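You operate a simulated robot arm through the tools that you are given. There is no shell and no other tool. Be economical: measure what you need, move in short steps, check, and stop when the job is done.

The job below is to be done with a simulated robot arm. You get a single attempt, and the scene is never put back.

TASK
Tip the last of the salt into the soup, stir it in and cover the pot.
Fine: jar back on the worktop; red spoon, then on the spoons tray; black lid.
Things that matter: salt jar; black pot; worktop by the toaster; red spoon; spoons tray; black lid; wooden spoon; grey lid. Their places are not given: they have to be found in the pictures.

The check looks at the end state, three seconds after you hand in, the way a careful person would. Anything else that was tipped, shoved, dropped, spilled or broken makes it a failure. A push-on lid holds only when it is set on centred and level and pressed home; a screw cap is set on level and turned clockwise until tight.

THE ROBOT
A 6-joint arm with a two-finger parallel gripper, fixed in place. Base frame: the origin is at the foot of the arm, x ahead of it, y to its left, z up. Lengths are in mm, angles in degrees, forces in N, time in s.
With the tool pointing down near the work surface it reaches from about 120 to 680 mm from the base axis. Its first joint turns from -166.0 to 166.0 degrees. Payload 3.91 kg.
Tool frame: the origin (TCP) lies between the finger pads and is the grasp point; the fingertips stand 30 mm ahead of it; z points along the fingers, y is the line along which they close. Largest opening 110 mm; finger width 20, thickness 10; the body of the gripper, 48 by 112 mm, starts 55 mm behind the TCP.
Orientation is that of the tool frame in the base frame, as a unit quaternion [x, y, z, w]. With the fingers straight down and closing along the base's y, the tool's x points along the base's -x, its y along +y and its z along -z.

THE INTERFACE
- The arm moves only by the tool nudge_tool. Its argument "steps" is text: rows parted by semicolons, each of 7 numbers parted by spaces: the shift along the tool's x, y, z in mm, then the turn, a rotation vector about the tool's x, y, z in rad, then the closure in counts, from 0 (fully open) to 255 (shut). In form: x y z rx ry rz claw; .... A call has 1 to 8 rows; each row is the pose to reach, as a shift and turn from the pose commanded when the call began, along the tool's axes at that moment. Rows are played at 5 a second. More than 50 mm and 8.6 degrees between two rows, or a gripper value outside its range, and nothing of the call is played. Where a pose cannot be reached the arm comes as near as it can. A force on the tool above 50 N (or 10 N above the force at the start of the call, whichever is more), or a blocked arm, ends the call early, and 0.2 s more pass. Each finger travels about 45 mm/s and halts on what it meets, pressing with about 35 N; the grip force reading is that of the motor and also rises with nothing between the fingers. The clock runs only during rows and for 0.2 s after the last one: add rows that repeat a pose to give the fingers time. The reply holds the time, the measured pose of the TCP, the force on the tool along the base axes, the opening and the grip force, in the units named above and with some noise.
- Cameras (640 x 400 px; columns grow to the right, rows downward): "scene" is fixed at [50.4, 500.3, 1643.4]; the picture's right is [-0.21, -0.98, 0.00], its down [-0.89, 0.19, -0.42] and it looks along [0.41, -0.09, -0.91] (base axes); focal length 368 px, centre (320, 200). "wrist" rides on the gripper at [-36, 0, -57] in the tool frame; the picture's right is [0.00, -1.00, 0.00], its down [0.97, 0.00, -0.24] and it looks along [0.24, 0.00, 0.97] (tool axes); focal length 218 px, centre (320, 200).
- capture(camera): a new picture of that camera. The clock stands still meanwhile.
- slide_trunk(by): slides the trunk up (or, below 0, down) by that many mm; the arm rides with it, the base frame stays. It gives what a move gives, with no picture.
- pixel_to_xyz(camera, pixels): for up to 12 pixels [column, row] of the newest picture of that camera ("zoom" is the newest enlarged one), the place [x, y, z] in the base frame of the surface seen there, good to about 2 mm. The clock stands still meanwhile.
- close_up(camera, box): a new picture of the part [left, top, right, bottom] of that camera's present view, enlarged. The clock stands still meanwhile.
- close_job(): hands the job in; it is judged then, once.

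Go step by step. Measure first, check grasps and placings, and put right what went wrong. The budget is 80 turns and 38 pictures, counting those below and the enlarged ones. Unless the task says otherwise, let go and move clear before handing in, and close with one line.

The tools are called by a JSON object that holds its "name" and its "arguments". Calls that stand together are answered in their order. nudge_tool: Moves the arm, as the interface text tells. Its arguments: {"type":"object","properties":{"steps":{"type":"string"}},"required":["steps"]} The other tools are called the same way: slide_trunk (by) slides the trunk up or down; capture (camera) takes a picture; pixel_to_xyz (camera, pixels) gives the place of the surface under pixels of a picture; close_up (camera, box) takes an enlarged picture of a part of a camera's view; close_job () hands the job in.

At the start:

```text
t: 0.0
eef_pos: [144.8, 291.8, 1241.3]
tcp_rot: [-0.001, 1.0, 0.0, 0.0]
force: [0.5, 0.2, 0.0]
opening: 110.0
finger_force: 0.0
trunk travel left (down, up): [-525.0, 65.0]
```

scene: 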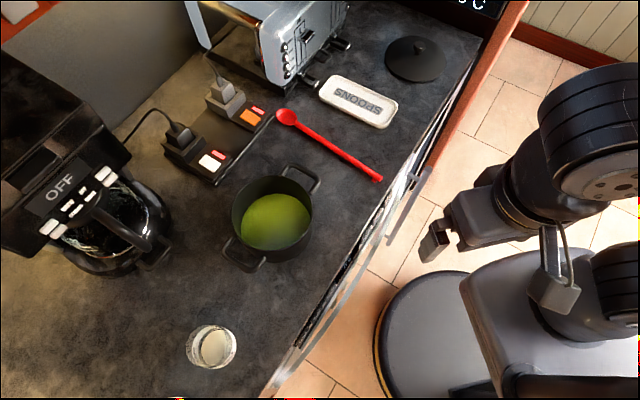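
wrist: 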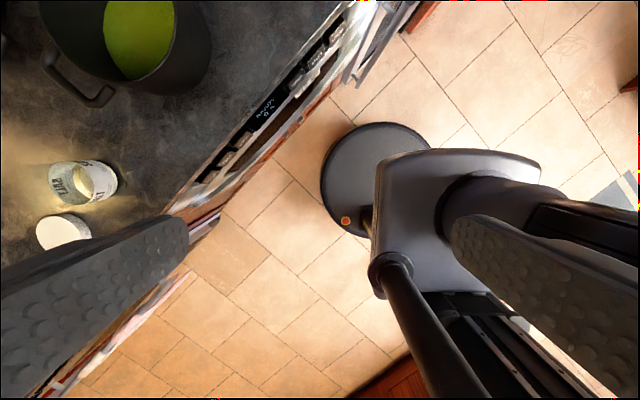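

The scene shows the pot near (273,220), the jar near (211,346), the red spoon (285,117)-(380,180), the tray at (358,102) and the lid at (413,60). I'll measure these and enlarge the views.

{"name": "pixel_to_xyz", "arguments": {"camera": "scene", "pixels": [[273, 220], [211, 346], [290, 118], [330, 150], [376, 178], [358, 102], [413, 60], [413, 42], [250, 90], [200, 250], [300, 180], [240, 262]]}}

{"name": "close_up", "arguments": {"camera": "scene", "box": [160, 150, 340, 390]}}

{"name": "close_up", "arguments": {"camera": "scene", "box": [260, 20, 480, 200]}}

{"name": "pixel_to_xyz", "arguments": {"camera": "wrist", "pixels": [[85, 180], [63, 232], [140, 40], [80, 95], [20, 220]]}}

```text
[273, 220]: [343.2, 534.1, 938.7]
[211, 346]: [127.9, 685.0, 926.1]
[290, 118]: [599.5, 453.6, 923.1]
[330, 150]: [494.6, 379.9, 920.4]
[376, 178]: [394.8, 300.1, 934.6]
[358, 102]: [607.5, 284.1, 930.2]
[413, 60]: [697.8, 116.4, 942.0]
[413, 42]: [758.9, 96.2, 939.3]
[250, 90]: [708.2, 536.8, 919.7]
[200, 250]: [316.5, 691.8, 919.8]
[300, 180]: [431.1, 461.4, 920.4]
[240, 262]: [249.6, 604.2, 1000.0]
```

```text
1.67 times, centred on (250, 270) of scene
```

zoom: 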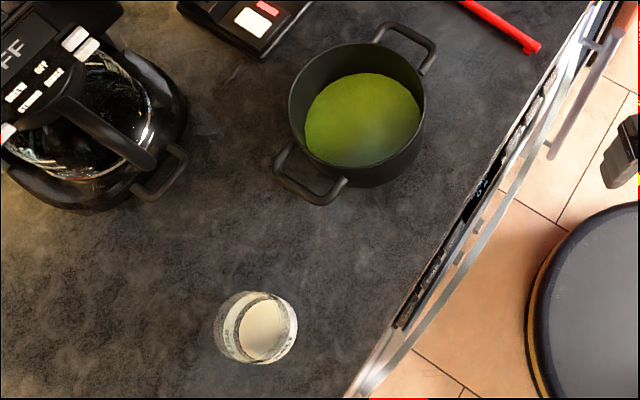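

```text
2.22 times, centred on (370, 110) of scene
```

zoom: 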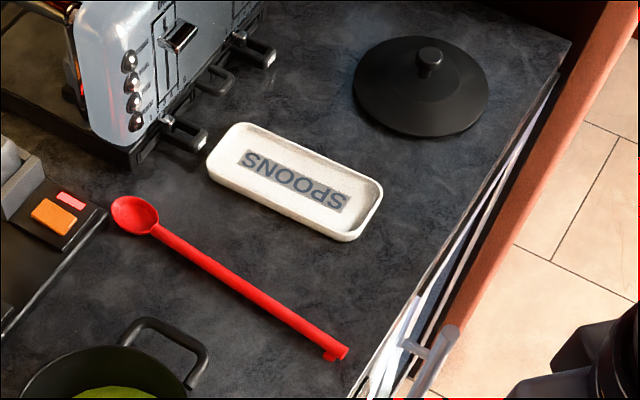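

```text
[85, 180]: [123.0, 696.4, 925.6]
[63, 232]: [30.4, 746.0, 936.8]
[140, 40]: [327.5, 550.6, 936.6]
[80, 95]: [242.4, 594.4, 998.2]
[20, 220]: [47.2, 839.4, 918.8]
```

The worktop is at z≈920, the soup at about 937 and the pot handle tops at about 1000. Next I'll measure the lid knob, tray, spoon details, pot rim and jar.

{"name": "pixel_to_xyz", "arguments": {"camera": "zoom", "pixels": [[430, 54], [430, 70], [356, 85], [486, 95], [420, 134], [134, 205], [135, 228], [160, 235], [250, 290], [325, 343], [340, 355], [333, 358]]}}

{"name": "pixel_to_xyz", "arguments": {"camera": "zoom", "pixels": [[240, 126], [210, 175], [345, 238], [380, 190], [295, 180], [275, 215], [320, 150], [205, 140], [270, 55], [140, 160], [430, 46], [415, 40]]}}

{"name": "pixel_to_xyz", "arguments": {"camera": "scene", "pixels": [[272, 176], [233, 218], [313, 205], [272, 262], [250, 186], [305, 235], [226, 240], [262, 270], [290, 166], [320, 182], [305, 186], [240, 228]]}}

{"name": "pixel_to_xyz", "arguments": {"camera": "wrist", "pixels": [[48, 180], [118, 180], [85, 160], [85, 203], [60, 185], [107, 165], [75, 200], [40, 232], [90, 235]]}}

{"name": "close_up", "arguments": {"camera": "wrist", "box": [0, 120, 200, 260]}}

```text
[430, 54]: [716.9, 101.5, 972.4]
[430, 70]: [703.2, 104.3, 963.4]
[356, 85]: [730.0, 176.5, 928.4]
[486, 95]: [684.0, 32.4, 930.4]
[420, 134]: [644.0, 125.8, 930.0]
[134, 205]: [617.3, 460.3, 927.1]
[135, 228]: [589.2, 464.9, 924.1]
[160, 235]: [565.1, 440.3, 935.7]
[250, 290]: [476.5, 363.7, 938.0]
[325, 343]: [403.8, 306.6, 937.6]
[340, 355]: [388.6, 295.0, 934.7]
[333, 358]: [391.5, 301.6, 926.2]
```

```text
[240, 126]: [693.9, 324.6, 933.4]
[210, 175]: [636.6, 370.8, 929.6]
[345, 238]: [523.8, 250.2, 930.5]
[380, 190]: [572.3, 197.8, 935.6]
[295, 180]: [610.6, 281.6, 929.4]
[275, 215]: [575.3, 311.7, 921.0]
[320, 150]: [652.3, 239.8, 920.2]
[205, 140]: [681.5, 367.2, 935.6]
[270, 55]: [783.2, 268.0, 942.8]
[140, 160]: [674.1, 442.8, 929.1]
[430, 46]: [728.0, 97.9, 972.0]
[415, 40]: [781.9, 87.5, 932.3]
```

```text
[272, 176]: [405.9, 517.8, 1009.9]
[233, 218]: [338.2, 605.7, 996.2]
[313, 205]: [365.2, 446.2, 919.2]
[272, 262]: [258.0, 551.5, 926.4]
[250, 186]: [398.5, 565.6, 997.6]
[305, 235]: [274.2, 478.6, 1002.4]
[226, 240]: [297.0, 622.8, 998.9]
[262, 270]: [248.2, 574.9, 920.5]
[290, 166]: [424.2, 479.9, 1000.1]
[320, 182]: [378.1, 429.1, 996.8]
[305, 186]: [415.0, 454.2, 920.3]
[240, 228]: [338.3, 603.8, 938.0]
```

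```text
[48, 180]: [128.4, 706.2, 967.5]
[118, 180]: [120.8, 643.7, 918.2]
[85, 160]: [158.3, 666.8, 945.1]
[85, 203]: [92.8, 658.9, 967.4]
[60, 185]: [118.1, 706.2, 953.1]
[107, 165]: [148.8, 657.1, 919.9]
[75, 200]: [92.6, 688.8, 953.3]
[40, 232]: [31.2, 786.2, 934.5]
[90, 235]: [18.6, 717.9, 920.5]
```

```text
2.86 times, centred on (100, 190) of wrist
```

zoom: 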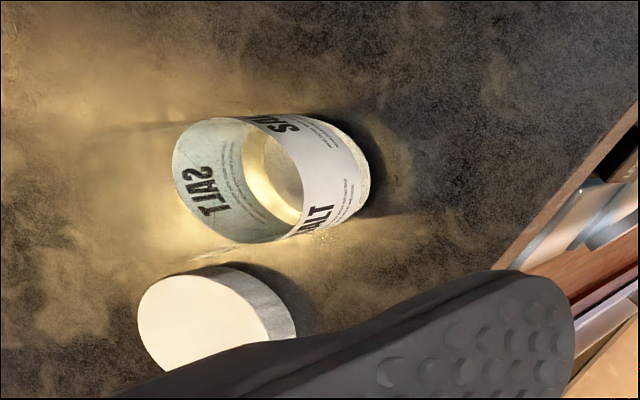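

The jar is open, about 72 mm wide and centred near (124,687), and its cap lies off at (30,746). I'll check the arm's own geometry, the worktop edge and the jar rim before choosing how to approach.

{"name": "pixel_to_xyz", "arguments": {"camera": "scene", "pixels": [[600, 180], [590, 110], [500, 280], [560, 350], [500, 200], [435, 245], [425, 320], [610, 290], [560, 260]]}}

{"name": "pixel_to_xyz", "arguments": {"camera": "scene", "pixels": [[188, 348], [197, 362], [235, 345], [211, 326], [214, 367], [222, 330], [285, 350], [360, 225], [430, 120], [470, 50], [200, 330], [205, 340]]}}

{"name": "close_up", "arguments": {"camera": "scene", "box": [171, 310, 251, 360]}}

```text
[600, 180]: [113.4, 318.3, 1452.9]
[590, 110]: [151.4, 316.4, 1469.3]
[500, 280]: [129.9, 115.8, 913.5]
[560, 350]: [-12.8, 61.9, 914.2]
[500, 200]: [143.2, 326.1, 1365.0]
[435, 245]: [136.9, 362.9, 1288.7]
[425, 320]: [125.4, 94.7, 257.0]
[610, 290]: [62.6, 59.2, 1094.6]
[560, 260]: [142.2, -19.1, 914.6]
```

```text
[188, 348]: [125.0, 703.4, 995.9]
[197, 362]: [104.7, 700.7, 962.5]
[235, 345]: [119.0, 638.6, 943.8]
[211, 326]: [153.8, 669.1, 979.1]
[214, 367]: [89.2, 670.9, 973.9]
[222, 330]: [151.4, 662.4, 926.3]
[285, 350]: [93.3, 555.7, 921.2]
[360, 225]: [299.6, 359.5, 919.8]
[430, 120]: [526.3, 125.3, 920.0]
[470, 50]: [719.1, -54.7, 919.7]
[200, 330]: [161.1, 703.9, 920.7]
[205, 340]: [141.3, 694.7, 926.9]
```

```text
8.00 times, centred on (211, 335) of scene
```

zoom: 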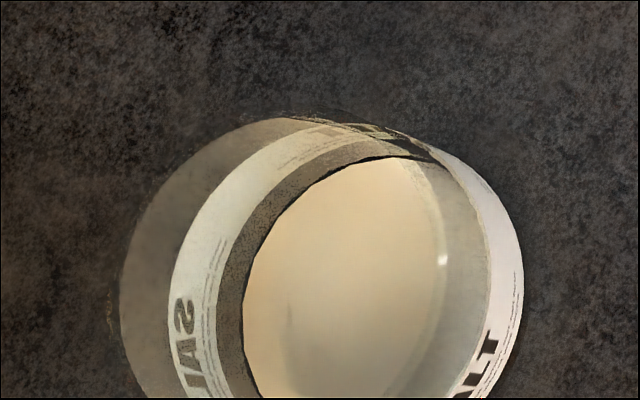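

The jar reads about 66 mm across and 78 mm tall, centred at (121,671), and the worktop's front edge runs diagonally about 455 mm from the base axis. I'll grasp the jar from the side, starting by yawing the tool toward the jar's azimuth (about 80°) while staying high.

{"name": "nudge_tool", "arguments": {"steps": "7 19 0 0 0 -0.145 40; 14 39 0 0 0 -0.29 40; 21 58 0 0 0 -0.435 40; 28 78 0 0 0 -0.58 40; 35 98 0 0 0 -0.725 40; 42 118 0 0 0 -0.87 40; 49 138 0 0 0 -1.015 40; 55 158 0 0 0 -1.16 40"}}

```text
t: 1.8
eef_pos: [88.1, 449.1, 1241.0]
tcp_rot: [-0.551, 0.835, 0.001, 0.001]
force: [-0.2, 0.0, 1.3]
opening: 92.8
finger_force: 0.0
trunk travel left (down, up): [-525.0, 65.0]
```

The yaw is now about 67°, and approaching from this side leaves better clearance to the cap. Next I'll tilt the tool 60° outward and come down to a pre-grasp point 120 mm short of the jar.

{"name": "nudge_tool", "arguments": {"steps": "-14 7 28 0 -0.131 0 40; -28 14 55 0 -0.262 0 40; -42 21 83 0 -0.393 0 40; -56 28 110 0 -0.524 0 40; -70 36 138 0 -0.654 0 40; -84 43 166 0 -0.785 0 40; -98 50 193 0 -0.916 0 40; -113 57 221 0 -1.047 0 40"}}

{"name": "capture", "arguments": {"camera": "wrist"}}

{"name": "capture", "arguments": {"camera": "scene"}}

```text
t: 3.6
eef_pos: [80.0, 575.2, 1021.0]
tcp_rot: [-0.477, 0.723, 0.275, 0.417]
force: [-0.4, -1.1, -0.3]
opening: 92.7
finger_force: 0.0
trunk travel left (down, up): [-525.0, 65.0]
```

```text
31 pictures are left
```

wrist: 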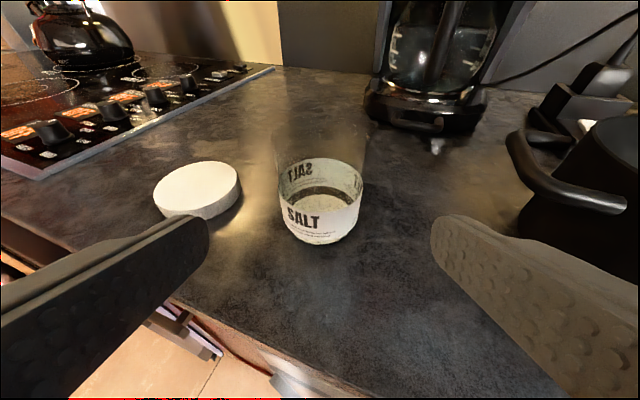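

```text
30 pictures are left
```

scene: 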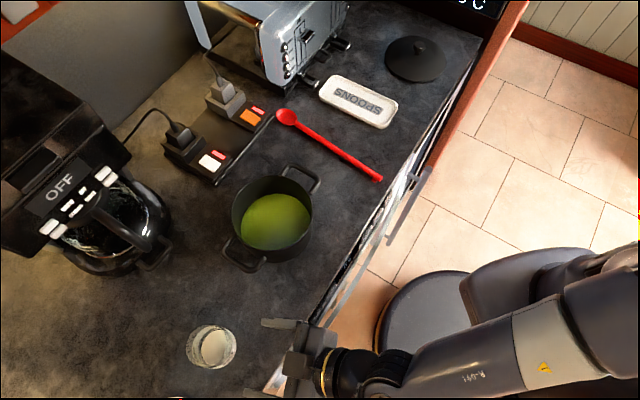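

The jar is centred at column 321, so it lines up sideways. I'll measure its front face to set the advance.

{"name": "pixel_to_xyz", "arguments": {"camera": "wrist", "pixels": [[321, 215], [321, 230], [321, 243], [284, 200], [358, 200], [321, 165], [321, 127], [321, 132], [278, 140], [365, 140], [321, 200]]}}

{"name": "close_up", "arguments": {"camera": "wrist", "box": [240, 100, 400, 260]}}

```text
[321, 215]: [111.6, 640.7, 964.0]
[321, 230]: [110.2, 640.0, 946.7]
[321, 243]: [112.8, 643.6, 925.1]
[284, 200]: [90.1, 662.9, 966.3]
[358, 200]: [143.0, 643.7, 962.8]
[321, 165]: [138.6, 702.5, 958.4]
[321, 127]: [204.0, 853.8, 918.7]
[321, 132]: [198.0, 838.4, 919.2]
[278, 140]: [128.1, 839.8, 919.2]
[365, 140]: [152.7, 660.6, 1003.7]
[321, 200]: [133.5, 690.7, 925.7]
```

```text
2.50 times, centred on (320, 180) of wrist
```

zoom: 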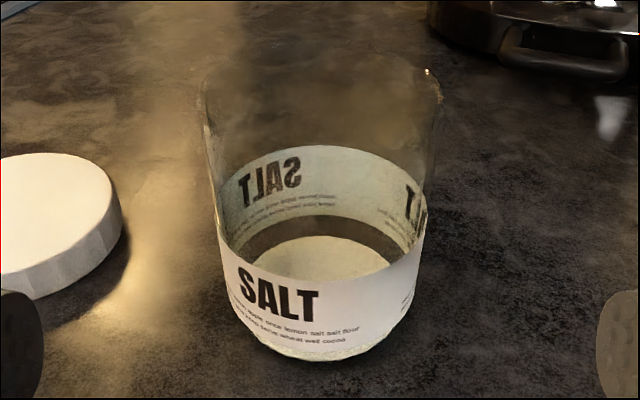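

The jar's centre is (124,671), its radius 34 and its rim about z 1008. I'll go in to TCP z≈978, which keeps the rim clear of the gripper body, and close on it.

{"name": "nudge_tool", "arguments": {"steps": "-4 0 28 0 0 0 40; -8 -1 56 0 0 0 40; -12 -1 84 0 0 0 40; -15 -1.3 112 0 0 0 40; -15 -1.3 112 0 0 0 40; -15 -1.3 112 0 0 0 150; -15 -1.3 112 0 0 0 150; -15 -1.3 112 0 0 0 150"}}

{"name": "capture", "arguments": {"camera": "wrist"}}

```text
t: 5.4
eef_pos: [123.6, 670.1, 976.9]
tcp_rot: [-0.475, 0.723, 0.274, 0.419]
force: [-0.4, -0.5, 0.9]
opening: 62.5
finger_force: 35.4
trunk travel left (down, up): [-525.0, 65.0]
```

```text
28 pictures are left
```

wrist: 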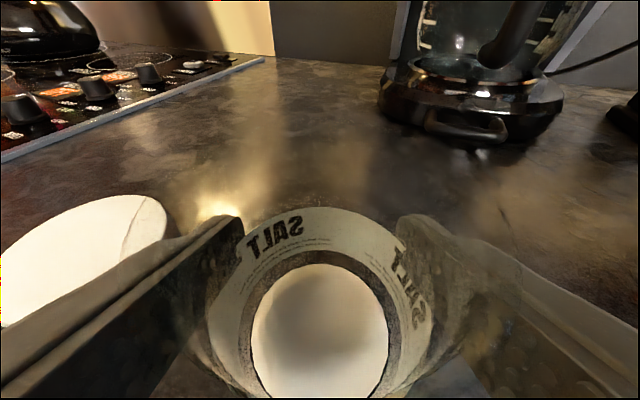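

The jar is held (opening 62.5, grip 35 N). I'll lift it straight up 150 mm, then carry it above the pot.

{"name": "nudge_tool", "arguments": {"steps": "-43 0 -25 0 0 0 150; -86 0 -50 0 0 0 150; -130 0 -75 0 0 0 150; -127 -46 -80 0 0 0 150; -124 -93 -86 0 0 0 150; -120 -140 -91 0 0 0 150; -117 -187 -97 0 0 0 150; -114 -233 -102 0 0 0 150"}}

{"name": "capture", "arguments": {"camera": "scene"}}

```text
refused: row 3 steps farther than a row can; nothing moved
```

```text
27 pictures are left
```

scene: 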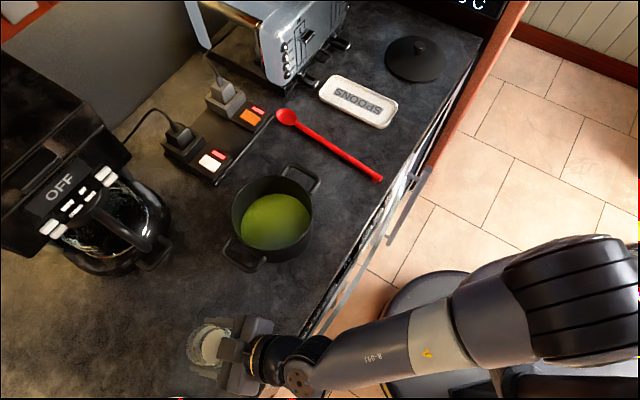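

The third step was just over 50 mm and the call was refused, so nothing moved. I'll resend it with a slightly smaller lift.

{"name": "nudge_tool", "arguments": {"steps": "-40 0 -23 0 0 0 150; -80 0 -46 0 0 0 150; -120 0 -69 0 0 0 150; -117 -46 -75 0 0 0 150; -114 -93 -80 0 0 0 150; -110 -140 -85 0 0 0 150; -107 -187 -91 0 0 0 150; -104 -233 -96 0 0 0 150"}}

{"name": "capture", "arguments": {"camera": "scene"}}

```text
t: 7.2
eef_pos: [324.2, 550.0, 1116.8]
tcp_rot: [-0.476, 0.723, 0.275, 0.418]
force: [-0.9, -0.5, -1.1]
opening: 62.2
finger_force: 35.5
trunk travel left (down, up): [-525.0, 65.0]
```

```text
26 pictures are left
```

scene: 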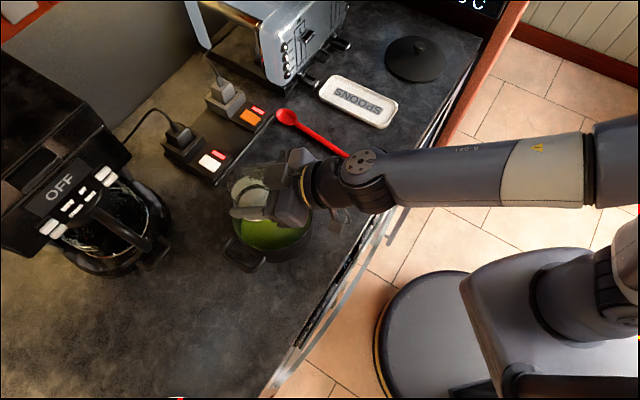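

The jar is above the pot at z 1117. Next I'll level the tool to horizontal, which leans the jar 30° back.

{"name": "nudge_tool", "arguments": {"steps": "0 0 0 0 -0.131 0 150; 0 0 0 0 -0.262 0 150; 0 0 0 0 -0.393 0 150; 0 0 0 0 -0.524 0 150"}}

```text
t: 8.2
eef_pos: [326.7, 550.8, 1116.1]
tcp_rot: [-0.387, 0.59, 0.388, 0.593]
force: [0.3, 0.7, 0.2]
opening: 62.4
finger_force: 34.6
out of reach, approached as far as the arm can: row 1
trunk travel left (down, up): [-525.0, 65.0]
```

The tool is level now. I'll roll in the positive direction so the mouth goes over the pot's centre, lowering slightly as it goes.

{"name": "nudge_tool", "arguments": {"steps": "2 0 0 0 0 0.148 150; 5 0 0 0 0 0.296 150; 8 0 0 0 0 0.444 150; 10 0 0 0 0 0.592 150; 12 0 0 0 0 0.74 150; 15 0 0 0 0 0.888 150; 18 0 0 0 0 1.036 150; 20 0 0 0 0 1.184 150"}}

{"name": "close_up", "arguments": {"camera": "scene", "box": [200, 130, 360, 280]}}

```text
t: 10.0
eef_pos: [325.0, 549.8, 1096.3]
tcp_rot: [0.008, 0.706, 0.653, 0.273]
force: [-0.2, -0.3, -1.2]
opening: 62.5
finger_force: 35.2
trunk travel left (down, up): [-525.0, 65.0]
```

```text
2.67 times, centred on (280, 205) of scene
```

zoom: 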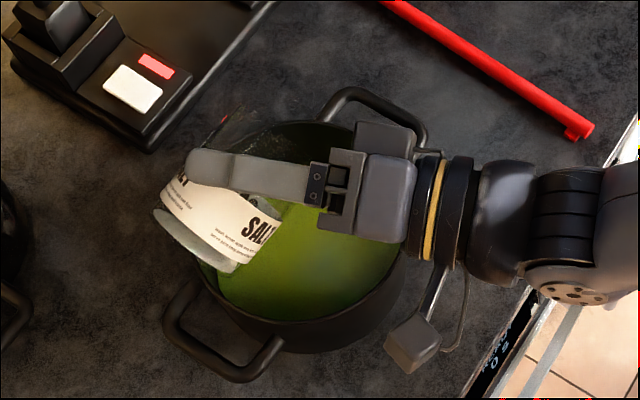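

The jar is tipping with its mouth computed at about (341,527), over the pot's centre. I'll keep rolling to about 136°.

{"name": "nudge_tool", "arguments": {"steps": "0 0 0 0 0 0.148 150; 0 0 0 0 0 0.296 150; 0 0 0 0 0 0.444 150; 0 0 0 0 0 0.592 150; 0 0 0 0 0 0.74 150; 0 0 0 0 0 0.888 150; 0 0 0 0 0 1.036 150; 0 0 0 0 0 1.184 150"}}

{"name": "nudge_tool", "arguments": {"steps": "0 0 0 0 0 0.14 150; 0 0 0 0 0 0.28 150; 0 0 0 0 0 0.28 150; 0 0 0 0 0 0.18 150; 0 0 0 0 0 0.28 150; 0 0 0 0 0 0.18 150; 0 0 0 0 0 0.28 150; 0 0 0 0 0 0.28 150"}}

{"name": "close_up", "arguments": {"camera": "scene", "box": [200, 130, 360, 280]}}

{"name": "capture", "arguments": {"camera": "wrist"}}

```text
t: 11.8
eef_pos: [326.3, 550.9, 1095.9]
tcp_rot: [0.401, 0.581, 0.695, -0.138]
force: [-0.4, -0.1, -0.8]
opening: 62.2
finger_force: 35.0
trunk travel left (down, up): [-525.0, 65.0]
```

```text
t: 13.6
eef_pos: [325.7, 550.8, 1096.2]
tcp_rot: [0.477, 0.521, 0.668, -0.233]
force: [-0.5, 0.7, -0.7]
opening: 62.5
finger_force: 34.9
trunk travel left (down, up): [-525.0, 65.0]
```

```text
2.67 times, centred on (280, 205) of scene
```

zoom: 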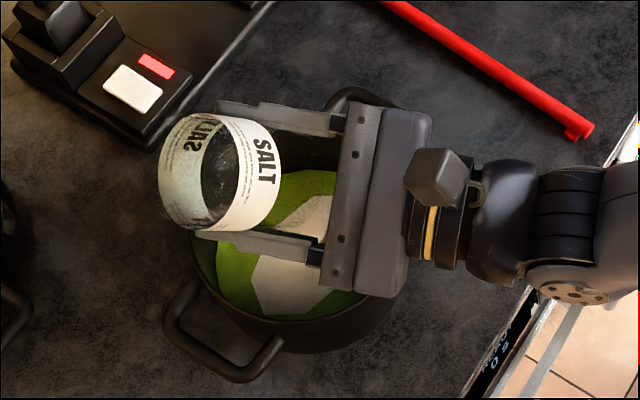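

```text
23 pictures are left
```

wrist: 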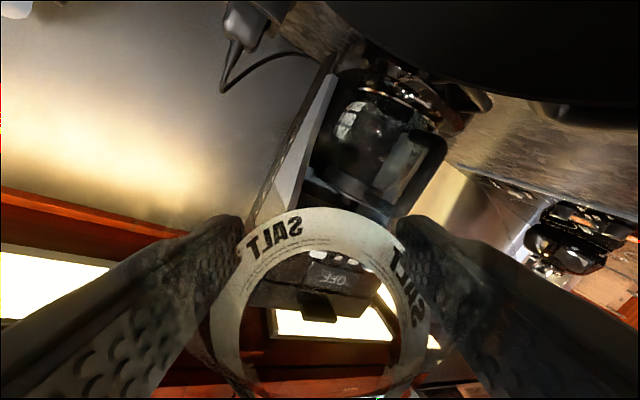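

The jar is empty (its bottom shows clear in the wrist view) and the salt sits on the soup. I'll roll back upright.

{"name": "nudge_tool", "arguments": {"steps": "0 0 0 0 0 -0.148 150; 0 0 0 0 0 -0.296 150; 0 0 0 0 0 -0.444 150; 0 0 0 0 0 -0.592 150; 0 0 0 0 0 -0.74 150; 0 0 0 0 0 -0.888 150; 0 0 0 0 0 -1.036 150; 0 0 0 0 0 -1.184 150"}}

{"name": "nudge_tool", "arguments": {"steps": "0 0 0 0 0 -0.148 150; 0 0 0 0 0 -0.296 150; 0 0 0 0 0 -0.444 150; 0 0 0 0 0 -0.592 150; 0 0 0 0 0 -0.74 150; 0 0 0 0 0 -0.888 150; 0 0 0 0 0 -1.036 150; 0 0 0 0 0 -1.184 150"}}

{"name": "nudge_tool", "arguments": {"steps": "0 0 0 0 0 -0.14 150; 0 0 0 0 0 -0.28 150"}}

{"name": "nudge_tool", "arguments": {"steps": "0 0 0 0 0.131 0 150; 0 0 0 0 0.262 0 150; 0 0 0 0 0.393 0 150; 0 0 0 0 0.524 0 150"}}

```text
t: 15.4
eef_pos: [325.7, 550.9, 1095.8]
tcp_rot: [0.104, 0.699, 0.684, 0.181]
force: [-0.4, 1.4, -0.3]
opening: 62.2
finger_force: 34.7
trunk travel left (down, up): [-525.0, 65.0]
```

```text
t: 17.2
eef_pos: [325.4, 550.4, 1096.7]
tcp_rot: [-0.303, 0.638, 0.467, 0.532]
force: [-0.3, 0.2, -0.5]
opening: 62.2
finger_force: 34.9
trunk travel left (down, up): [-525.0, 65.0]
```

```text
t: 17.8
eef_pos: [325.0, 549.6, 1095.7]
tcp_rot: [-0.389, 0.59, 0.388, 0.591]
force: [-0.3, -0.1, 0.1]
opening: 62.4
finger_force: 35.4
trunk travel left (down, up): [-525.0, 65.0]
```

```text
t: 18.8
eef_pos: [326.8, 548.6, 1095.8]
tcp_rot: [-0.475, 0.724, 0.274, 0.418]
force: [0.6, -0.3, -1.0]
opening: 62.1
finger_force: 34.8
trunk travel left (down, up): [-525.0, 65.0]
```

The jar is upright again above the pot. I'll carry it back to its original place and lower it to about 1 mm above its grasp height.

{"name": "nudge_tool", "arguments": {"steps": "-3 46 5 0 0 0 150; -6 93 11 0 0 0 150; -9 140 16 0 0 0 150; -12 187 22 0 0 0 150; -15.7 232.7 27 0 0 0 150; 18 232.7 46.5 0 0 0 150; 52 232.7 66 0 0 0 150; 85.6 232.7 85.6 0 0 0 150"}}

{"name": "capture", "arguments": {"camera": "wrist"}}

```text
t: 20.6
eef_pos: [124.2, 673.9, 977.5]
tcp_rot: [-0.475, 0.724, 0.275, 0.418]
force: [0.2, -0.4, -1.0]
opening: 62.2
finger_force: 34.7
out of reach, approached as far as the arm can: row 1
trunk travel left (down, up): [-525.0, 65.0]
```

```text
22 pictures are left
```

wrist: 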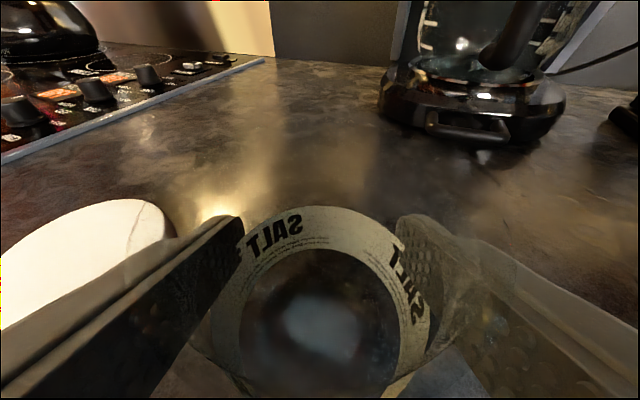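

The jar is back at its spot with almost no force reading. I'll set it down the last millimetre, open to the earlier width and back out along the tool axis.

{"name": "nudge_tool", "arguments": {"steps": "1.0 0 0.6 0 0 0 150; 1.0 0 0.6 0 0 0 40; 1.0 0 0.6 0 0 0 40; 1.0 0 0.6 0 0 0 40; 1.0 0 -40 0 0 0 40; 1.0 0 -80 0 0 0 40; 1 0 -120 0 0 0 40; -40 0 -145 0 0 0 40"}}

{"name": "capture", "arguments": {"camera": "wrist"}}

```text
t: 22.4
eef_pos: [82.5, 573.9, 1084.9]
tcp_rot: [-0.475, 0.723, 0.275, 0.419]
force: [0.8, 0.0, 0.2]
opening: 92.9
finger_force: 0.1
trunk travel left (down, up): [-525.0, 65.0]
```

```text
21 pictures are left
```

wrist: 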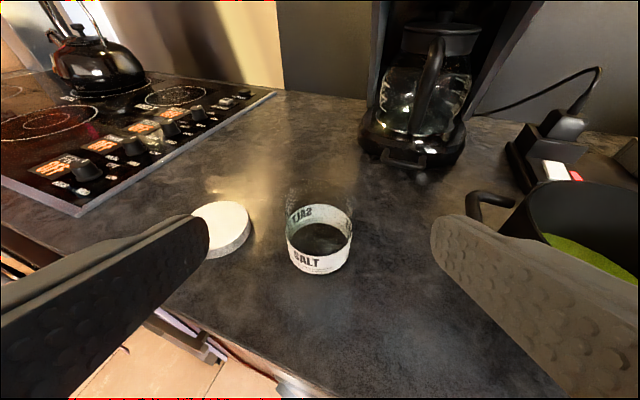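

The jar stands upright on the worktop and the gripper is clear. Next I'll bring the tool back to pointing straight down at a safe height before going for the spoon.

{"name": "nudge_tool", "arguments": {"steps": "-4 -21 -16 0 0.131 0 0; -9 -42 -32 0 0.262 0 0; -13 -63 -49 0 0.393 0 0; -17 -84 -65 0 0.524 0 0; -22 -106 -81 0 0.654 0 0; -26 -127 -97 0 0.785 0 0; -30 -148 -114 0 0.916 0 0; -35 -169 -130 0 1.047 0 0"}}

```text
t: 24.2
eef_pos: [242.1, 413.3, 1182.0]
tcp_rot: [-0.55, 0.824, -0.105, 0.09]
force: [1.4, -0.9, 0.2]
opening: 110.2
finger_force: 0.0
out of reach, approached as far as the arm can: row 4, 5, 6, 7, 8
trunk travel left (down, up): [-525.0, 65.0]
```

The arm reports it couldn't quite reach and is off by about 45 mm and 15°. I'll send hold rows to see whether it settles.

{"name": "nudge_tool", "arguments": {"steps": "0 0 0 0 0 0 0; 0 0 -20 0 0 0 0; 0 0 -40 0 0 0 0"}}

{"name": "capture", "arguments": {"camera": "scene"}}

```text
t: 25.0
eef_pos: [226.2, 416.3, 1223.3]
tcp_rot: [-0.548, 0.825, -0.105, 0.093]
force: [-0.5, -0.2, -0.2]
opening: 110.2
finger_force: 0.0
trunk travel left (down, up): [-525.0, 65.0]
```

```text
20 pictures are left
```

scene: 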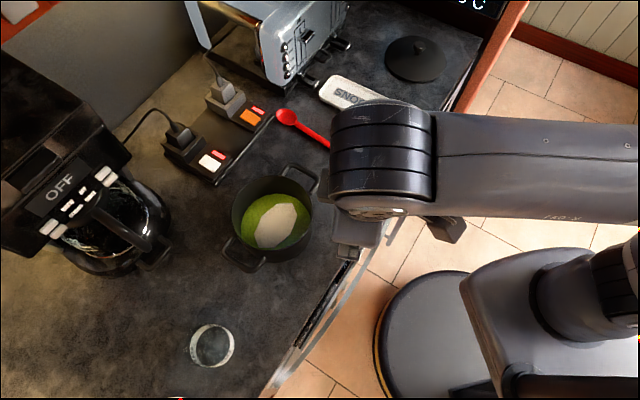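

The pose settled and the scene shows nothing disturbed, but the tool is tilted about 16°. I'll right it, then test turning the wrist in the positive direction.

{"name": "nudge_tool", "arguments": {"steps": "0 0 0 -0.138 0.017 0 0; 0 0 0 -0.276 0.034 0 0"}}

{"name": "nudge_tool", "arguments": {"steps": "0 0 0 0 0 0.148 0; 0 0 0 0 0 0.296 0; 0 0 0 0 0 0.444 0; 0 0 0 0 0 0.592 0; 0 0 0 0 0 0.74 0; 0 0 0 0 0 0.888 0; 0 0 0 0 0 1.036 0; 0 0 0 0 0 1.184 0"}}

```text
t: 25.6
eef_pos: [224.9, 416.5, 1223.7]
tcp_rot: [-0.549, 0.824, -0.105, 0.093]
force: [-1.1, 1.4, -0.1]
opening: 109.8
finger_force: 0.0
out of reach, approached as far as the arm can: row 1, 2
trunk travel left (down, up): [-525.0, 65.0]
```

```text
t: 27.4
eef_pos: [224.9, 416.5, 1225.0]
tcp_rot: [0.006, 0.99, -0.034, 0.137]
force: [0.1, 0.0, 0.0]
opening: 110.0
finger_force: 0.1
trunk travel left (down, up): [-525.0, 65.0]
```

A wrist joint seems to have flipped onto its limit during the level pour, because yaw works but righting doesn't. I'll unwind it by swinging the tool out to the right, up to level, round to straight ahead, and then back down in the arm's own plane.

{"name": "nudge_tool", "arguments": {"steps": "-17 -4 6 0 -0.148 0 0; -33 -8 12 0 -0.296 0 0; -50 -11 18 0 -0.444 0 0; -66 -15 24 0 -0.592 0 0; -83 -19 30 0 -0.74 0 0; -100 -23 36 0 -0.888 0 0; -116 -26 42 0 -1.036 0 0; -133 -30 48 0 -1.184 0 0"}}

```text
t: 29.2
eef_pos: [365.8, 381.9, 1216.6]
tcp_rot: [-0.016, 0.745, -0.032, 0.666]
force: [-0.4, 0.4, -0.8]
opening: 110.0
finger_force: 0.1
trunk travel left (down, up): [-525.0, 65.0]
```

The tool is level and pointing right with no limit reported. Now I'll swing it round to straight ahead in the arm's plane (azimuth 66.5°).

{"name": "nudge_tool", "arguments": {"steps": "-1.8 29.5 -2.2 -0.147 -0.0102 -0.0163 0; -3.1 58.3 -8.7 -0.294 -0.0204 -0.0326 0; -3.8 85.9 -19.3 -0.441 -0.0306 -0.0489 0; -3.9 111.8 -33.9 -0.588 -0.0408 -0.0652 0; -3.5 135 -52.2 -0.735 -0.051 -0.0815 0; -2.5 155.5 -73.6 -0.882 -0.0612 -0.0978 0; -1 172.5 -97.8 -1.029 -0.0714 -0.1141 0; 1 185.7 -124.3 -1.177 -0.0816 -0.1304 0"}}

{"name": "capture", "arguments": {"camera": "scene"}}

```text
t: 31.0
eef_pos: [246.1, 570.5, 1216.9]
tcp_rot: [-0.428, 0.61, 0.347, 0.569]
force: [-0.3, -0.6, 0.3]
opening: 110.1
finger_force: 0.3
trunk travel left (down, up): [-525.0, 65.0]
```

```text
19 pictures are left
```

scene: 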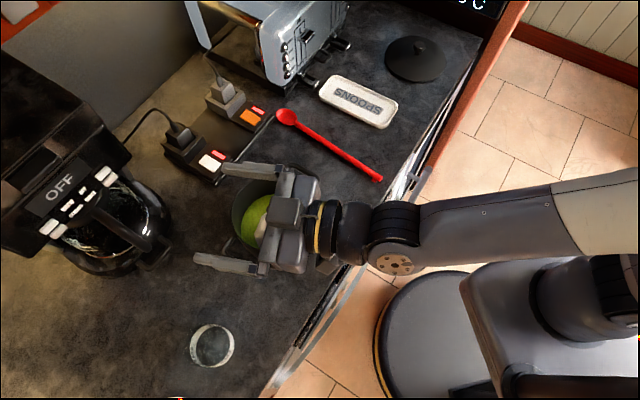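

It is now pointing straight ahead with no limit hit. I'll pitch straight down within the plane to get the normal wrist configuration back.

{"name": "nudge_tool", "arguments": {"steps": "13 0 -17 0 0.148 0 0; 26 0 -33 0 0.296 0 0; 39 0 -50 0 0.444 0 0; 52 0 -67 0 0.592 0 0; 65 0 -84 0 0.74 0 0; 79 0 -100 0 0.888 0 0; 92 0 -117 0 1.036 0 0; 105 0 -134 0 1.184 0 0"}}

{"name": "nudge_tool", "arguments": {"steps": "0 0 0 0 0.138 0 0; 0 0 0 0 0.276 0 0"}}

```text
t: 32.8
eef_pos: [169.7, 434.4, 1108.1]
tcp_rot: [-0.541, 0.822, 0.02, 0.174]
force: [0.3, -0.7, 0.1]
opening: 110.0
finger_force: 0.1
out of reach, approached as far as the arm can: row 6, 7, 8
trunk travel left (down, up): [-525.0, 65.0]
```

```text
t: 33.4
eef_pos: [170.1, 430.7, 1097.9]
tcp_rot: [-0.537, 0.833, -0.085, 0.104]
force: [1.3, -0.4, 0.4]
opening: 110.1
finger_force: 0.1
out of reach, approached as far as the arm can: row 1, 2
trunk travel left (down, up): [-525.0, 65.0]
```

The wrist flipped back to the same limit. To plan an exact crossing I need the forearm's direction, so I'll read its surface from the last scene picture.

{"name": "pixel_to_xyz", "arguments": {"camera": "scene", "pixels": [[395, 262], [395, 215], [350, 225], [430, 205], [430, 235], [430, 260], [480, 225], [540, 190], [540, 220], [540, 250], [600, 210], [635, 210]]}}

{"name": "capture", "arguments": {"camera": "scene"}}

```text
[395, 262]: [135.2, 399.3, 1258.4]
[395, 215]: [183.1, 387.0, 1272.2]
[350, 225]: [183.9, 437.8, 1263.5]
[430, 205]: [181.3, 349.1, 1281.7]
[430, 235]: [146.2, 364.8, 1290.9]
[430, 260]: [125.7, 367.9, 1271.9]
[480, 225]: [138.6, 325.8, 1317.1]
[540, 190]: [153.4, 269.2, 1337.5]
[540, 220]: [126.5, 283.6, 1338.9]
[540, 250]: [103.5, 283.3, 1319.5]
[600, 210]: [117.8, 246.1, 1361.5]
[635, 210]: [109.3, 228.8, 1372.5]
```

```text
18 pictures are left
```

scene: 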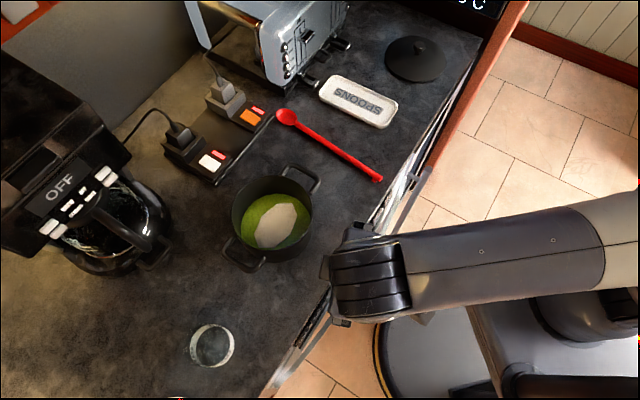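

The forearm heads about 75° and dips about 30°, so it sits roughly 50 mm off the base axis, and my crossing plane was about 8° wrong. I'll swing back up on its right side first.

{"name": "nudge_tool", "arguments": {"steps": "-18 -5 -8 0 -0.148 0 0; -37 -9 -16 0 -0.296 0 0; -55 -14 -25 0 -0.444 0 0; -73 -18 -33 0 -0.592 0 0; -92 -23 -41 0 -0.74 0 0; -110 -28 -49 0 -0.888 0 0; -129 -32 -58 0 -1.036 0 0; -147 -37 -66 0 -1.184 0 0"}}

```text
t: 35.2
eef_pos: [244.9, 550.4, 1183.4]
tcp_rot: [-0.493, 0.633, 0.23, 0.551]
force: [-0.4, -0.8, 0.3]
opening: 110.0
finger_force: 0.1
trunk travel left (down, up): [-525.0, 65.0]
```

I'm back above and to the right of the forearm axis. Next I'll move to heading 75°, pitch −6°, and recheck the forearm line.

{"name": "nudge_tool", "arguments": {"steps": "-16 13 -3 -0.074 -0.0725 0.0715 0; -31 26 -6 -0.147 -0.145 0.143 0; -47 39 -9 -0.221 -0.2175 0.2145 0"}}

{"name": "capture", "arguments": {"camera": "scene"}}

{"name": "pixel_to_xyz", "arguments": {"camera": "scene", "pixels": [[430, 240], [430, 255], [430, 270], [480, 225], [480, 240], [480, 255], [540, 200], [540, 220], [540, 240], [600, 190], [600, 215], [600, 240]]}}

```text
t: 36.0
eef_pos: [201.8, 576.2, 1221.3]
tcp_rot: [-0.451, 0.589, 0.408, 0.532]
force: [0.2, 1.2, -0.2]
opening: 110.1
finger_force: 0.0
trunk travel left (down, up): [-525.0, 65.0]
```

```text
17 pictures are left
```

scene: 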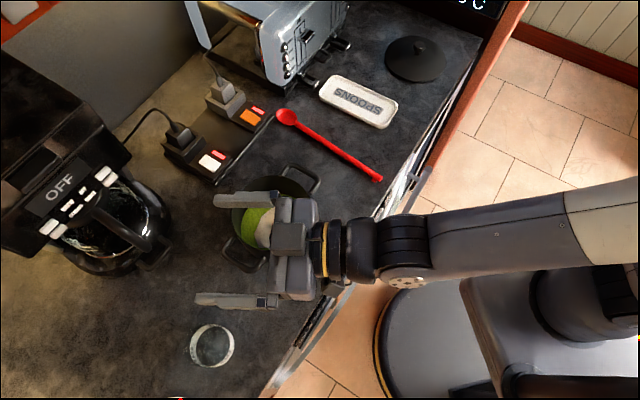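

```text
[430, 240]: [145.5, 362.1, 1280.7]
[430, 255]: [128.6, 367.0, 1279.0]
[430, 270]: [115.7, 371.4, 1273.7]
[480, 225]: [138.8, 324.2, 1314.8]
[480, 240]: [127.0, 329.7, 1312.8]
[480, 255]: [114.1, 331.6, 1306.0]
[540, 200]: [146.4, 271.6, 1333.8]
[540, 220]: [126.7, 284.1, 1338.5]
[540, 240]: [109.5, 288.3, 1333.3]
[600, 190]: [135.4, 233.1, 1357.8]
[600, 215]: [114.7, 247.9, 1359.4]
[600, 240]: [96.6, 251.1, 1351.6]
```

The forearm heads about 77° and dips about 29°. I'll pass below it on the right so the joint sits at its stop, then sweep left past the axis so the wrist flips back to normal.

{"name": "nudge_tool", "arguments": {"steps": "10 -21 -3 0.105 0.052 0 0; 31 -38 -7 0.192 0.157 0 0; 58 -48 -15 0.244 0.297 0 0; 86 -48 -25 0.244 0.445 0 0; 110 -41 -38 0.209 0.585 0 0; 128 -24 -49 0.122 0.698 0 0; 139 0 -56 0 0.768 0 0"}}

```text
t: 37.6
eef_pos: [180.7, 511.3, 1087.6]
tcp_rot: [-0.557, 0.75, 0.201, 0.294]
force: [-0.7, -0.1, 0.7]
opening: 109.9
finger_force: 0.1
out of reach, approached as far as the arm can: row 7
trunk travel left (down, up): [-525.0, 65.0]
```

It clamped at the stop as predicted (heading 71°, pitch −48°). Now I'll sweep left past the forearm axis.

{"name": "nudge_tool", "arguments": {"steps": "-20 17 -2 -0.087 -0.099 0 0; -39 35 -7 -0.175 -0.197 0 0; -58 52 -15 -0.262 -0.297 0 0; -65 75 -22 -0.384 -0.332 0 0; -65 94 -30 -0.489 -0.332 0 0; -65 94 -30 -0.489 -0.332 0 0; -65 94 -30 -0.489 -0.332 0 0"}}

```text
t: 39.2
eef_pos: [100.1, 564.6, 1149.5]
tcp_rot: [-0.57, 0.621, 0.464, 0.27]
force: [-0.3, 0.8, -0.3]
opening: 110.4
finger_force: 0.0
out of reach, approached as far as the arm can: row 1, 2
trunk travel left (down, up): [-525.0, 65.0]
```

The wrist recovered after row 2, now at heading 102° and pitch −25°. I'll swing down to vertical on that side.

{"name": "nudge_tool", "arguments": {"steps": "3 -4 -17 0.042 0.136 0 0; 5 -8 -33 0.084 0.272 0 0; 8 -11 -50 0.126 0.407 0 0; 11 -15 -66 0.168 0.543 0 0; 13 -19 -83 0.21 0.679 0 0; 16 -23 -100 0.252 0.815 0 0; 18 -26 -116 0.294 0.95 0 0; 21 -30 -133 0.336 1.086 0 0"}}

```text
t: 41.0
eef_pos: [150.3, 440.8, 1181.4]
tcp_rot: [-0.676, 0.737, -0.001, -0.001]
force: [0.0, -0.3, -0.3]
opening: 110.1
finger_force: 0.0
trunk travel left (down, up): [-525.0, 65.0]
```

The wrist is normal again, with the tool straight down at yaw 85°. Next I'll hover above the spoon handle at (478,364.5) with the fingers closing across it (yaw 39.3°).

{"name": "nudge_tool", "arguments": {"steps": "6 -42 20 0 0 0.1 60; 12 -83 40 0 0 0.2 60; 18 -125 60 0 0 0.3 100; 24 -167 80 0 0 0.4 100; 30 -208 101 0 0 0.5 140; 36 -250 121 0 0 0.6 140; 42 -292 141 0 0 0.7 140; 47.5 -333 161 0 0 0.798 140"}}

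{"name": "capture", "arguments": {"camera": "wrist"}}

```text
t: 42.8
eef_pos: [478.2, 364.2, 1018.9]
tcp_rot: [-0.336, 0.942, -0.002, 0.0]
force: [0.2, -0.2, 0.3]
opening: 49.6
finger_force: 0.1
trunk travel left (down, up): [-525.0, 65.0]
```

```text
16 pictures are left
```

wrist: 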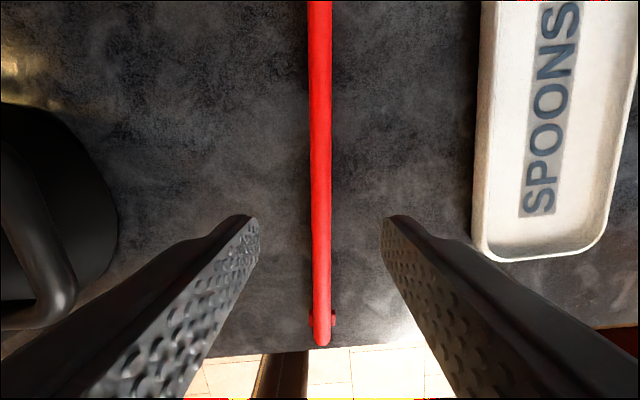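

The handle runs straight down column 320, so it's well aligned. I'll measure the handle height and the tray from this view before going down.

{"name": "pixel_to_xyz", "arguments": {"camera": "wrist", "pixels": [[320, 20], [320, 100], [320, 200], [320, 300], [321, 343], [310, 200], [331, 200], [560, 245], [480, 245], [500, 150], [488, 20], [600, 220]]}}

```text
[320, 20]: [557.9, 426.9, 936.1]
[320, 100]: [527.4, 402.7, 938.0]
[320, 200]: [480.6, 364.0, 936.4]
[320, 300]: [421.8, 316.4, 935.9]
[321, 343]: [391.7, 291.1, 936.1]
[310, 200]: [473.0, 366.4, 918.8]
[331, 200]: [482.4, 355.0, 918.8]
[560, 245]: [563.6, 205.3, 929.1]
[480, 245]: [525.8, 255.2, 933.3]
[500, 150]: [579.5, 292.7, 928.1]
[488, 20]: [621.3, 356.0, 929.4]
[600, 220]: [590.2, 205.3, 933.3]
```

The handle top is at z≈937 and it is about 12 mm wide. I'll lower to TCP z≈953 and close.

{"name": "nudge_tool", "arguments": {"steps": "0 0 30 0 0 0 140; 0 0 55 0 0 0 140; 0 0 65.5 0 0 0 140; 0 0 65.5 0 0 0 140; 0 0 65.5 0 0 0 255; 0 0 65.5 0 0 0 255; 0 0 65.5 0 0 0 255; 0 0 65.5 0 0 0 255"}}

```text
t: 44.6
eef_pos: [477.8, 364.1, 954.6]
tcp_rot: [-0.335, 0.942, -0.001, 0.0]
force: [-0.2, 0.0, -0.3]
opening: 12.9
finger_force: 35.1
trunk travel left (down, up): [-525.0, 65.0]
```

The spoon is gripped (opening 12.9, 35 N). I'll lift it 196 mm.

{"name": "nudge_tool", "arguments": {"steps": "0 0 -30 0 0 0 255; 0 0 -75 0 0 0 255; 0 0 -120 0 0 0 255; 0 0 -165 0 0 0 255; 0 0 -196 0 0 0 255"}}

{"name": "capture", "arguments": {"camera": "wrist"}}

```text
t: 45.8
eef_pos: [479.3, 365.4, 1153.2]
tcp_rot: [-0.337, 0.942, -0.002, 0.0]
force: [-1.2, 0.9, -0.4]
opening: 12.9
finger_force: 34.7
trunk travel left (down, up): [-525.0, 65.0]
```

```text
15 pictures are left
```

wrist: 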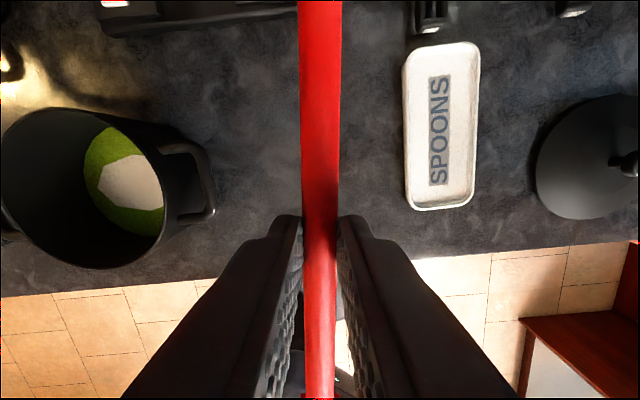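

The spoon is held firmly. I'll yaw it about 67° clockwise while moving toward the pot at height.

{"name": "nudge_tool", "arguments": {"steps": "3.5 34 -8 0 0 0.147 255; 7 68 -16 0 0 0.294 255; 10.5 101.5 -23 0 0 0.441 255; 14 135 -31 0 0 0.588 255; 17.5 169 -39 0 0 0.735 255; 21 203 -46 0 0 0.882 255; 25 237 -54 0 0 1.029 255; 28.4 270.7 -62 0 0 1.176 255"}}

{"name": "nudge_tool", "arguments": {"steps": "0 0 0 0 0.148 0 255; 0 0 0 0 0.296 0 255; 0 0 0 0 0.444 0 255; 0 0 0 0 0.592 0 255; 0 0 0 0 0.74 0 255; 0 0 0 0 0.888 0 255; 0 0 0 0 1.036 0 255"}}

{"name": "capture", "arguments": {"camera": "scene"}}

```text
t: 47.6
eef_pos: [285.8, 556.7, 1211.5]
tcp_rot: [0.243, 0.97, -0.002, 0.0]
force: [-0.1, -0.7, -0.4]
opening: 12.6
finger_force: 34.8
trunk travel left (down, up): [-525.0, 65.0]
```

```text
t: 49.2
eef_pos: [284.6, 556.4, 1212.2]
tcp_rot: [0.212, 0.842, 0.12, -0.481]
force: [0.6, -0.5, 0.3]
opening: 12.7
finger_force: 35.2
trunk travel left (down, up): [-525.0, 65.0]
```

```text
14 pictures are left
```

scene: 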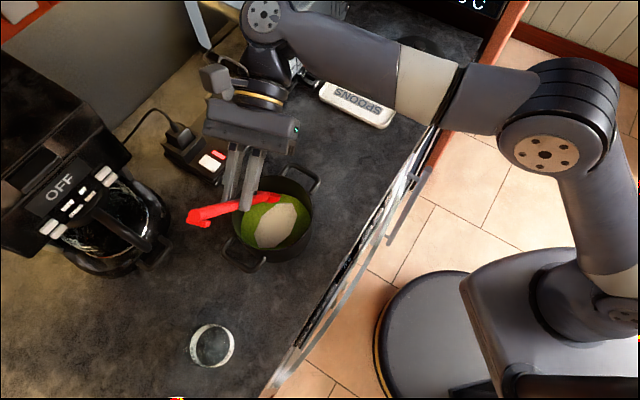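

No limit was hit and the spoon hangs bowl-down over the pot. I'll zoom in to check where the bowl is.

{"name": "close_up", "arguments": {"camera": "scene", "box": [180, 150, 340, 250]}}

{"name": "pixel_to_xyz", "arguments": {"camera": "scene", "pixels": [[276, 198], [270, 197], [255, 202], [195, 216], [230, 207], [284, 203], [275, 225], [258, 215], [295, 240]]}}

```text
4.00 times, centred on (260, 200) of scene
```

zoom: 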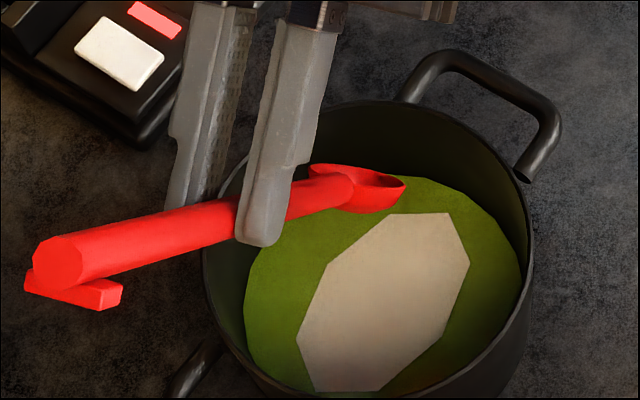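

```text
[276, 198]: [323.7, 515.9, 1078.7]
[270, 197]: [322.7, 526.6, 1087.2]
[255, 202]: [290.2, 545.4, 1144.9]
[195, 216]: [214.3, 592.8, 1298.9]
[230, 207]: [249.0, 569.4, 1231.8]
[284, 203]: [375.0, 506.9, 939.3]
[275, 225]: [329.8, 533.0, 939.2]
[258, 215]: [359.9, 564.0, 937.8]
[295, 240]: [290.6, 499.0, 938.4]
```

The bowl hangs over the soup. I'll measure its tip and the pot rim precisely.

{"name": "pixel_to_xyz", "arguments": {"camera": "zoom", "pixels": [[400, 190], [378, 206], [360, 208], [345, 205], [312, 172], [375, 104], [452, 125], [527, 195], [529, 260], [206, 270], [245, 360], [480, 150]]}}

```text
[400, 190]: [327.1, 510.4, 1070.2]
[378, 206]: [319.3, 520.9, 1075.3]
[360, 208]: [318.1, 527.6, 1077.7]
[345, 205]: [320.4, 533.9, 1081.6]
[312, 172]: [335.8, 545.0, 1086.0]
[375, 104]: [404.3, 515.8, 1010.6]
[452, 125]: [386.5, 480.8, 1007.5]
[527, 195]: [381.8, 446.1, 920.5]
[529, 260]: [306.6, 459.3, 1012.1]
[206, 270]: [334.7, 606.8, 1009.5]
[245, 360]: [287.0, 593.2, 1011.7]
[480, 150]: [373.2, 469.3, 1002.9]
```

The rim is at z≈1010 with the pot centre at (331,532), and the spoon tip is computed at (348,522,1043). I'll lower the bowl 112 mm into the soup.

{"name": "nudge_tool", "arguments": {"steps": "4.1 0 6.9 0 0 0 255; -28 0 26 0 0 0 255; -60 0 45 0 0 0 255; -80 0 56.5 0 0 0 255; -92.3 0 63.9 0 0 0 255; -92.3 0 63.9 0 0 0 255"}}

{"name": "close_up", "arguments": {"camera": "scene", "box": [180, 150, 340, 250]}}

```text
t: 50.6
eef_pos: [277.3, 560.5, 1101.0]
tcp_rot: [0.211, 0.843, 0.119, -0.479]
force: [0.3, -0.5, -0.1]
opening: 12.7
finger_force: 34.8
trunk travel left (down, up): [-525.0, 65.0]
```

```text
4.00 times, centred on (260, 200) of scene
```

zoom: 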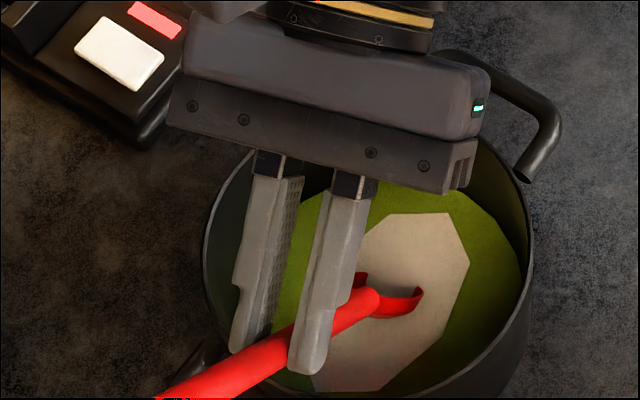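

There is no contact force. I'll check how deep the bowl sits from the visible edges.

{"name": "pixel_to_xyz", "arguments": {"camera": "zoom", "pixels": [[418, 292], [400, 312], [380, 315], [362, 277], [372, 300], [390, 285], [410, 335]]}}

```text
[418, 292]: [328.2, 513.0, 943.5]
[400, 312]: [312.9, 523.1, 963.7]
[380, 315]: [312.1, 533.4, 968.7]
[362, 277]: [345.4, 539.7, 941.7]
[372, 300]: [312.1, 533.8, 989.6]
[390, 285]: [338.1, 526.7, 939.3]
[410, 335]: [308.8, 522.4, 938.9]
```

The bowl dips below the soup surface, where its edges meet the salt at z≈942. I'll stir with 18 mm circles.

{"name": "nudge_tool", "arguments": {"steps": "-9.2 0 -15.5 0 0 0 255; -6.5 12.7 -10.9 0 0 0 255; 0 18 0 0 0 0 255; 6.5 12.7 10.9 0 0 0 255; 9.2 0 15.5 0 0 0 255; 6.5 -12.7 10.9 0 0 0 255; 0 -18 0 0 0 0 255; -6.5 -12.7 -10.9 0 0 0 255"}}

{"name": "nudge_tool", "arguments": {"steps": "-2.7 12.7 -4.6 0 0 0 255; 0 25.4 0 0 0 0 255; 6.5 30.7 10.9 0 0 0 255; 12.9 25.4 21.9 0 0 0 255; 15.6 12.7 26.4 0 0 0 255; 12.9 0 21.9 0 0 0 255; 6.5 -5.3 10.9 0 0 0 255; 0 0 0 0 0 0 255"}}

{"name": "nudge_tool", "arguments": {"steps": "-2.7 12.7 -4.6 0 0 0 255; 0 25.4 0 0 0 0 255; 6.5 30.7 10.9 0 0 0 255; 12.9 25.4 21.9 0 0 0 255; 15.6 12.7 26.4 0 0 0 255; 12.9 0 21.9 0 0 0 255; 6.5 -5.3 10.9 0 0 0 255; 0 0 0 0 0 0 255"}}

{"name": "close_up", "arguments": {"camera": "scene", "box": [180, 150, 340, 250]}}

```text
t: 52.4
eef_pos: [282.9, 542.7, 1098.8]
tcp_rot: [0.212, 0.843, 0.12, -0.479]
force: [0.3, -0.2, -1.0]
opening: 12.9
finger_force: 35.1
trunk travel left (down, up): [-525.0, 65.0]
```

```text
t: 54.2
eef_pos: [284.1, 541.4, 1100.0]
tcp_rot: [0.211, 0.843, 0.119, -0.48]
force: [-0.4, 1.1, -0.3]
opening: 12.7
finger_force: 35.2
trunk travel left (down, up): [-525.0, 65.0]
```

```text
t: 56.0
eef_pos: [284.6, 543.0, 1099.6]
tcp_rot: [0.212, 0.844, 0.119, -0.479]
force: [0.5, -0.8, -0.9]
opening: 12.9
finger_force: 34.7
trunk travel left (down, up): [-525.0, 65.0]
```

```text
4.00 times, centred on (260, 200) of scene
```

zoom: 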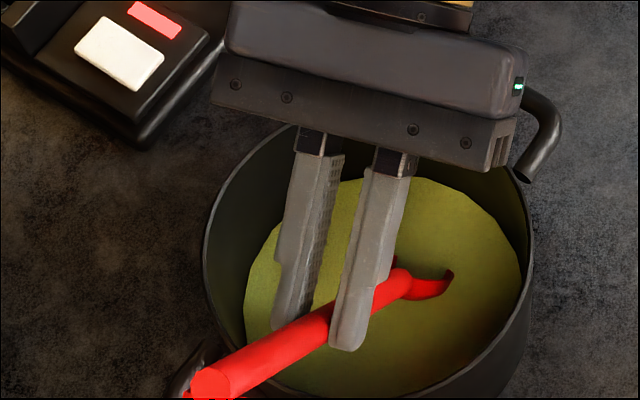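

The salt is stirred in and the soup is an even colour. I'll raise the spoon straight out and let it drain over the pot.

{"name": "nudge_tool", "arguments": {"steps": "36 0 -21.5 0 0 0 255; 72 0 -43 0 0 0 255; 112 0 -66 0 0 0 255; 112 0 -66 0 0 0 255; 112 0 -66 0 0 0 255; 112 0 -66 0 0 0 255; 112 0 -66 0 0 0 255"}}

{"name": "nudge_tool", "arguments": {"steps": "0 0 0 0 -0.148 0 255; 0 0 0 0 -0.296 0 255; 0 0 0 0 -0.444 0 255; 0 0 0 0 -0.592 0 255; 0 0 0 0 -0.74 0 255; 0 0 0 0 -0.888 0 255; 0 0 0 0 -1.036 0 255"}}

```text
t: 57.6
eef_pos: [284.5, 542.0, 1230.2]
tcp_rot: [0.212, 0.843, 0.119, -0.48]
force: [0.2, 0.8, 0.3]
opening: 12.9
finger_force: 35.0
trunk travel left (down, up): [-525.0, 65.0]
```

```text
t: 59.2
eef_pos: [282.7, 542.4, 1232.0]
tcp_rot: [0.243, 0.97, -0.002, 0.002]
force: [-0.7, 0.3, 0.3]
opening: 12.8
finger_force: 34.9
trunk travel left (down, up): [-525.0, 65.0]
```

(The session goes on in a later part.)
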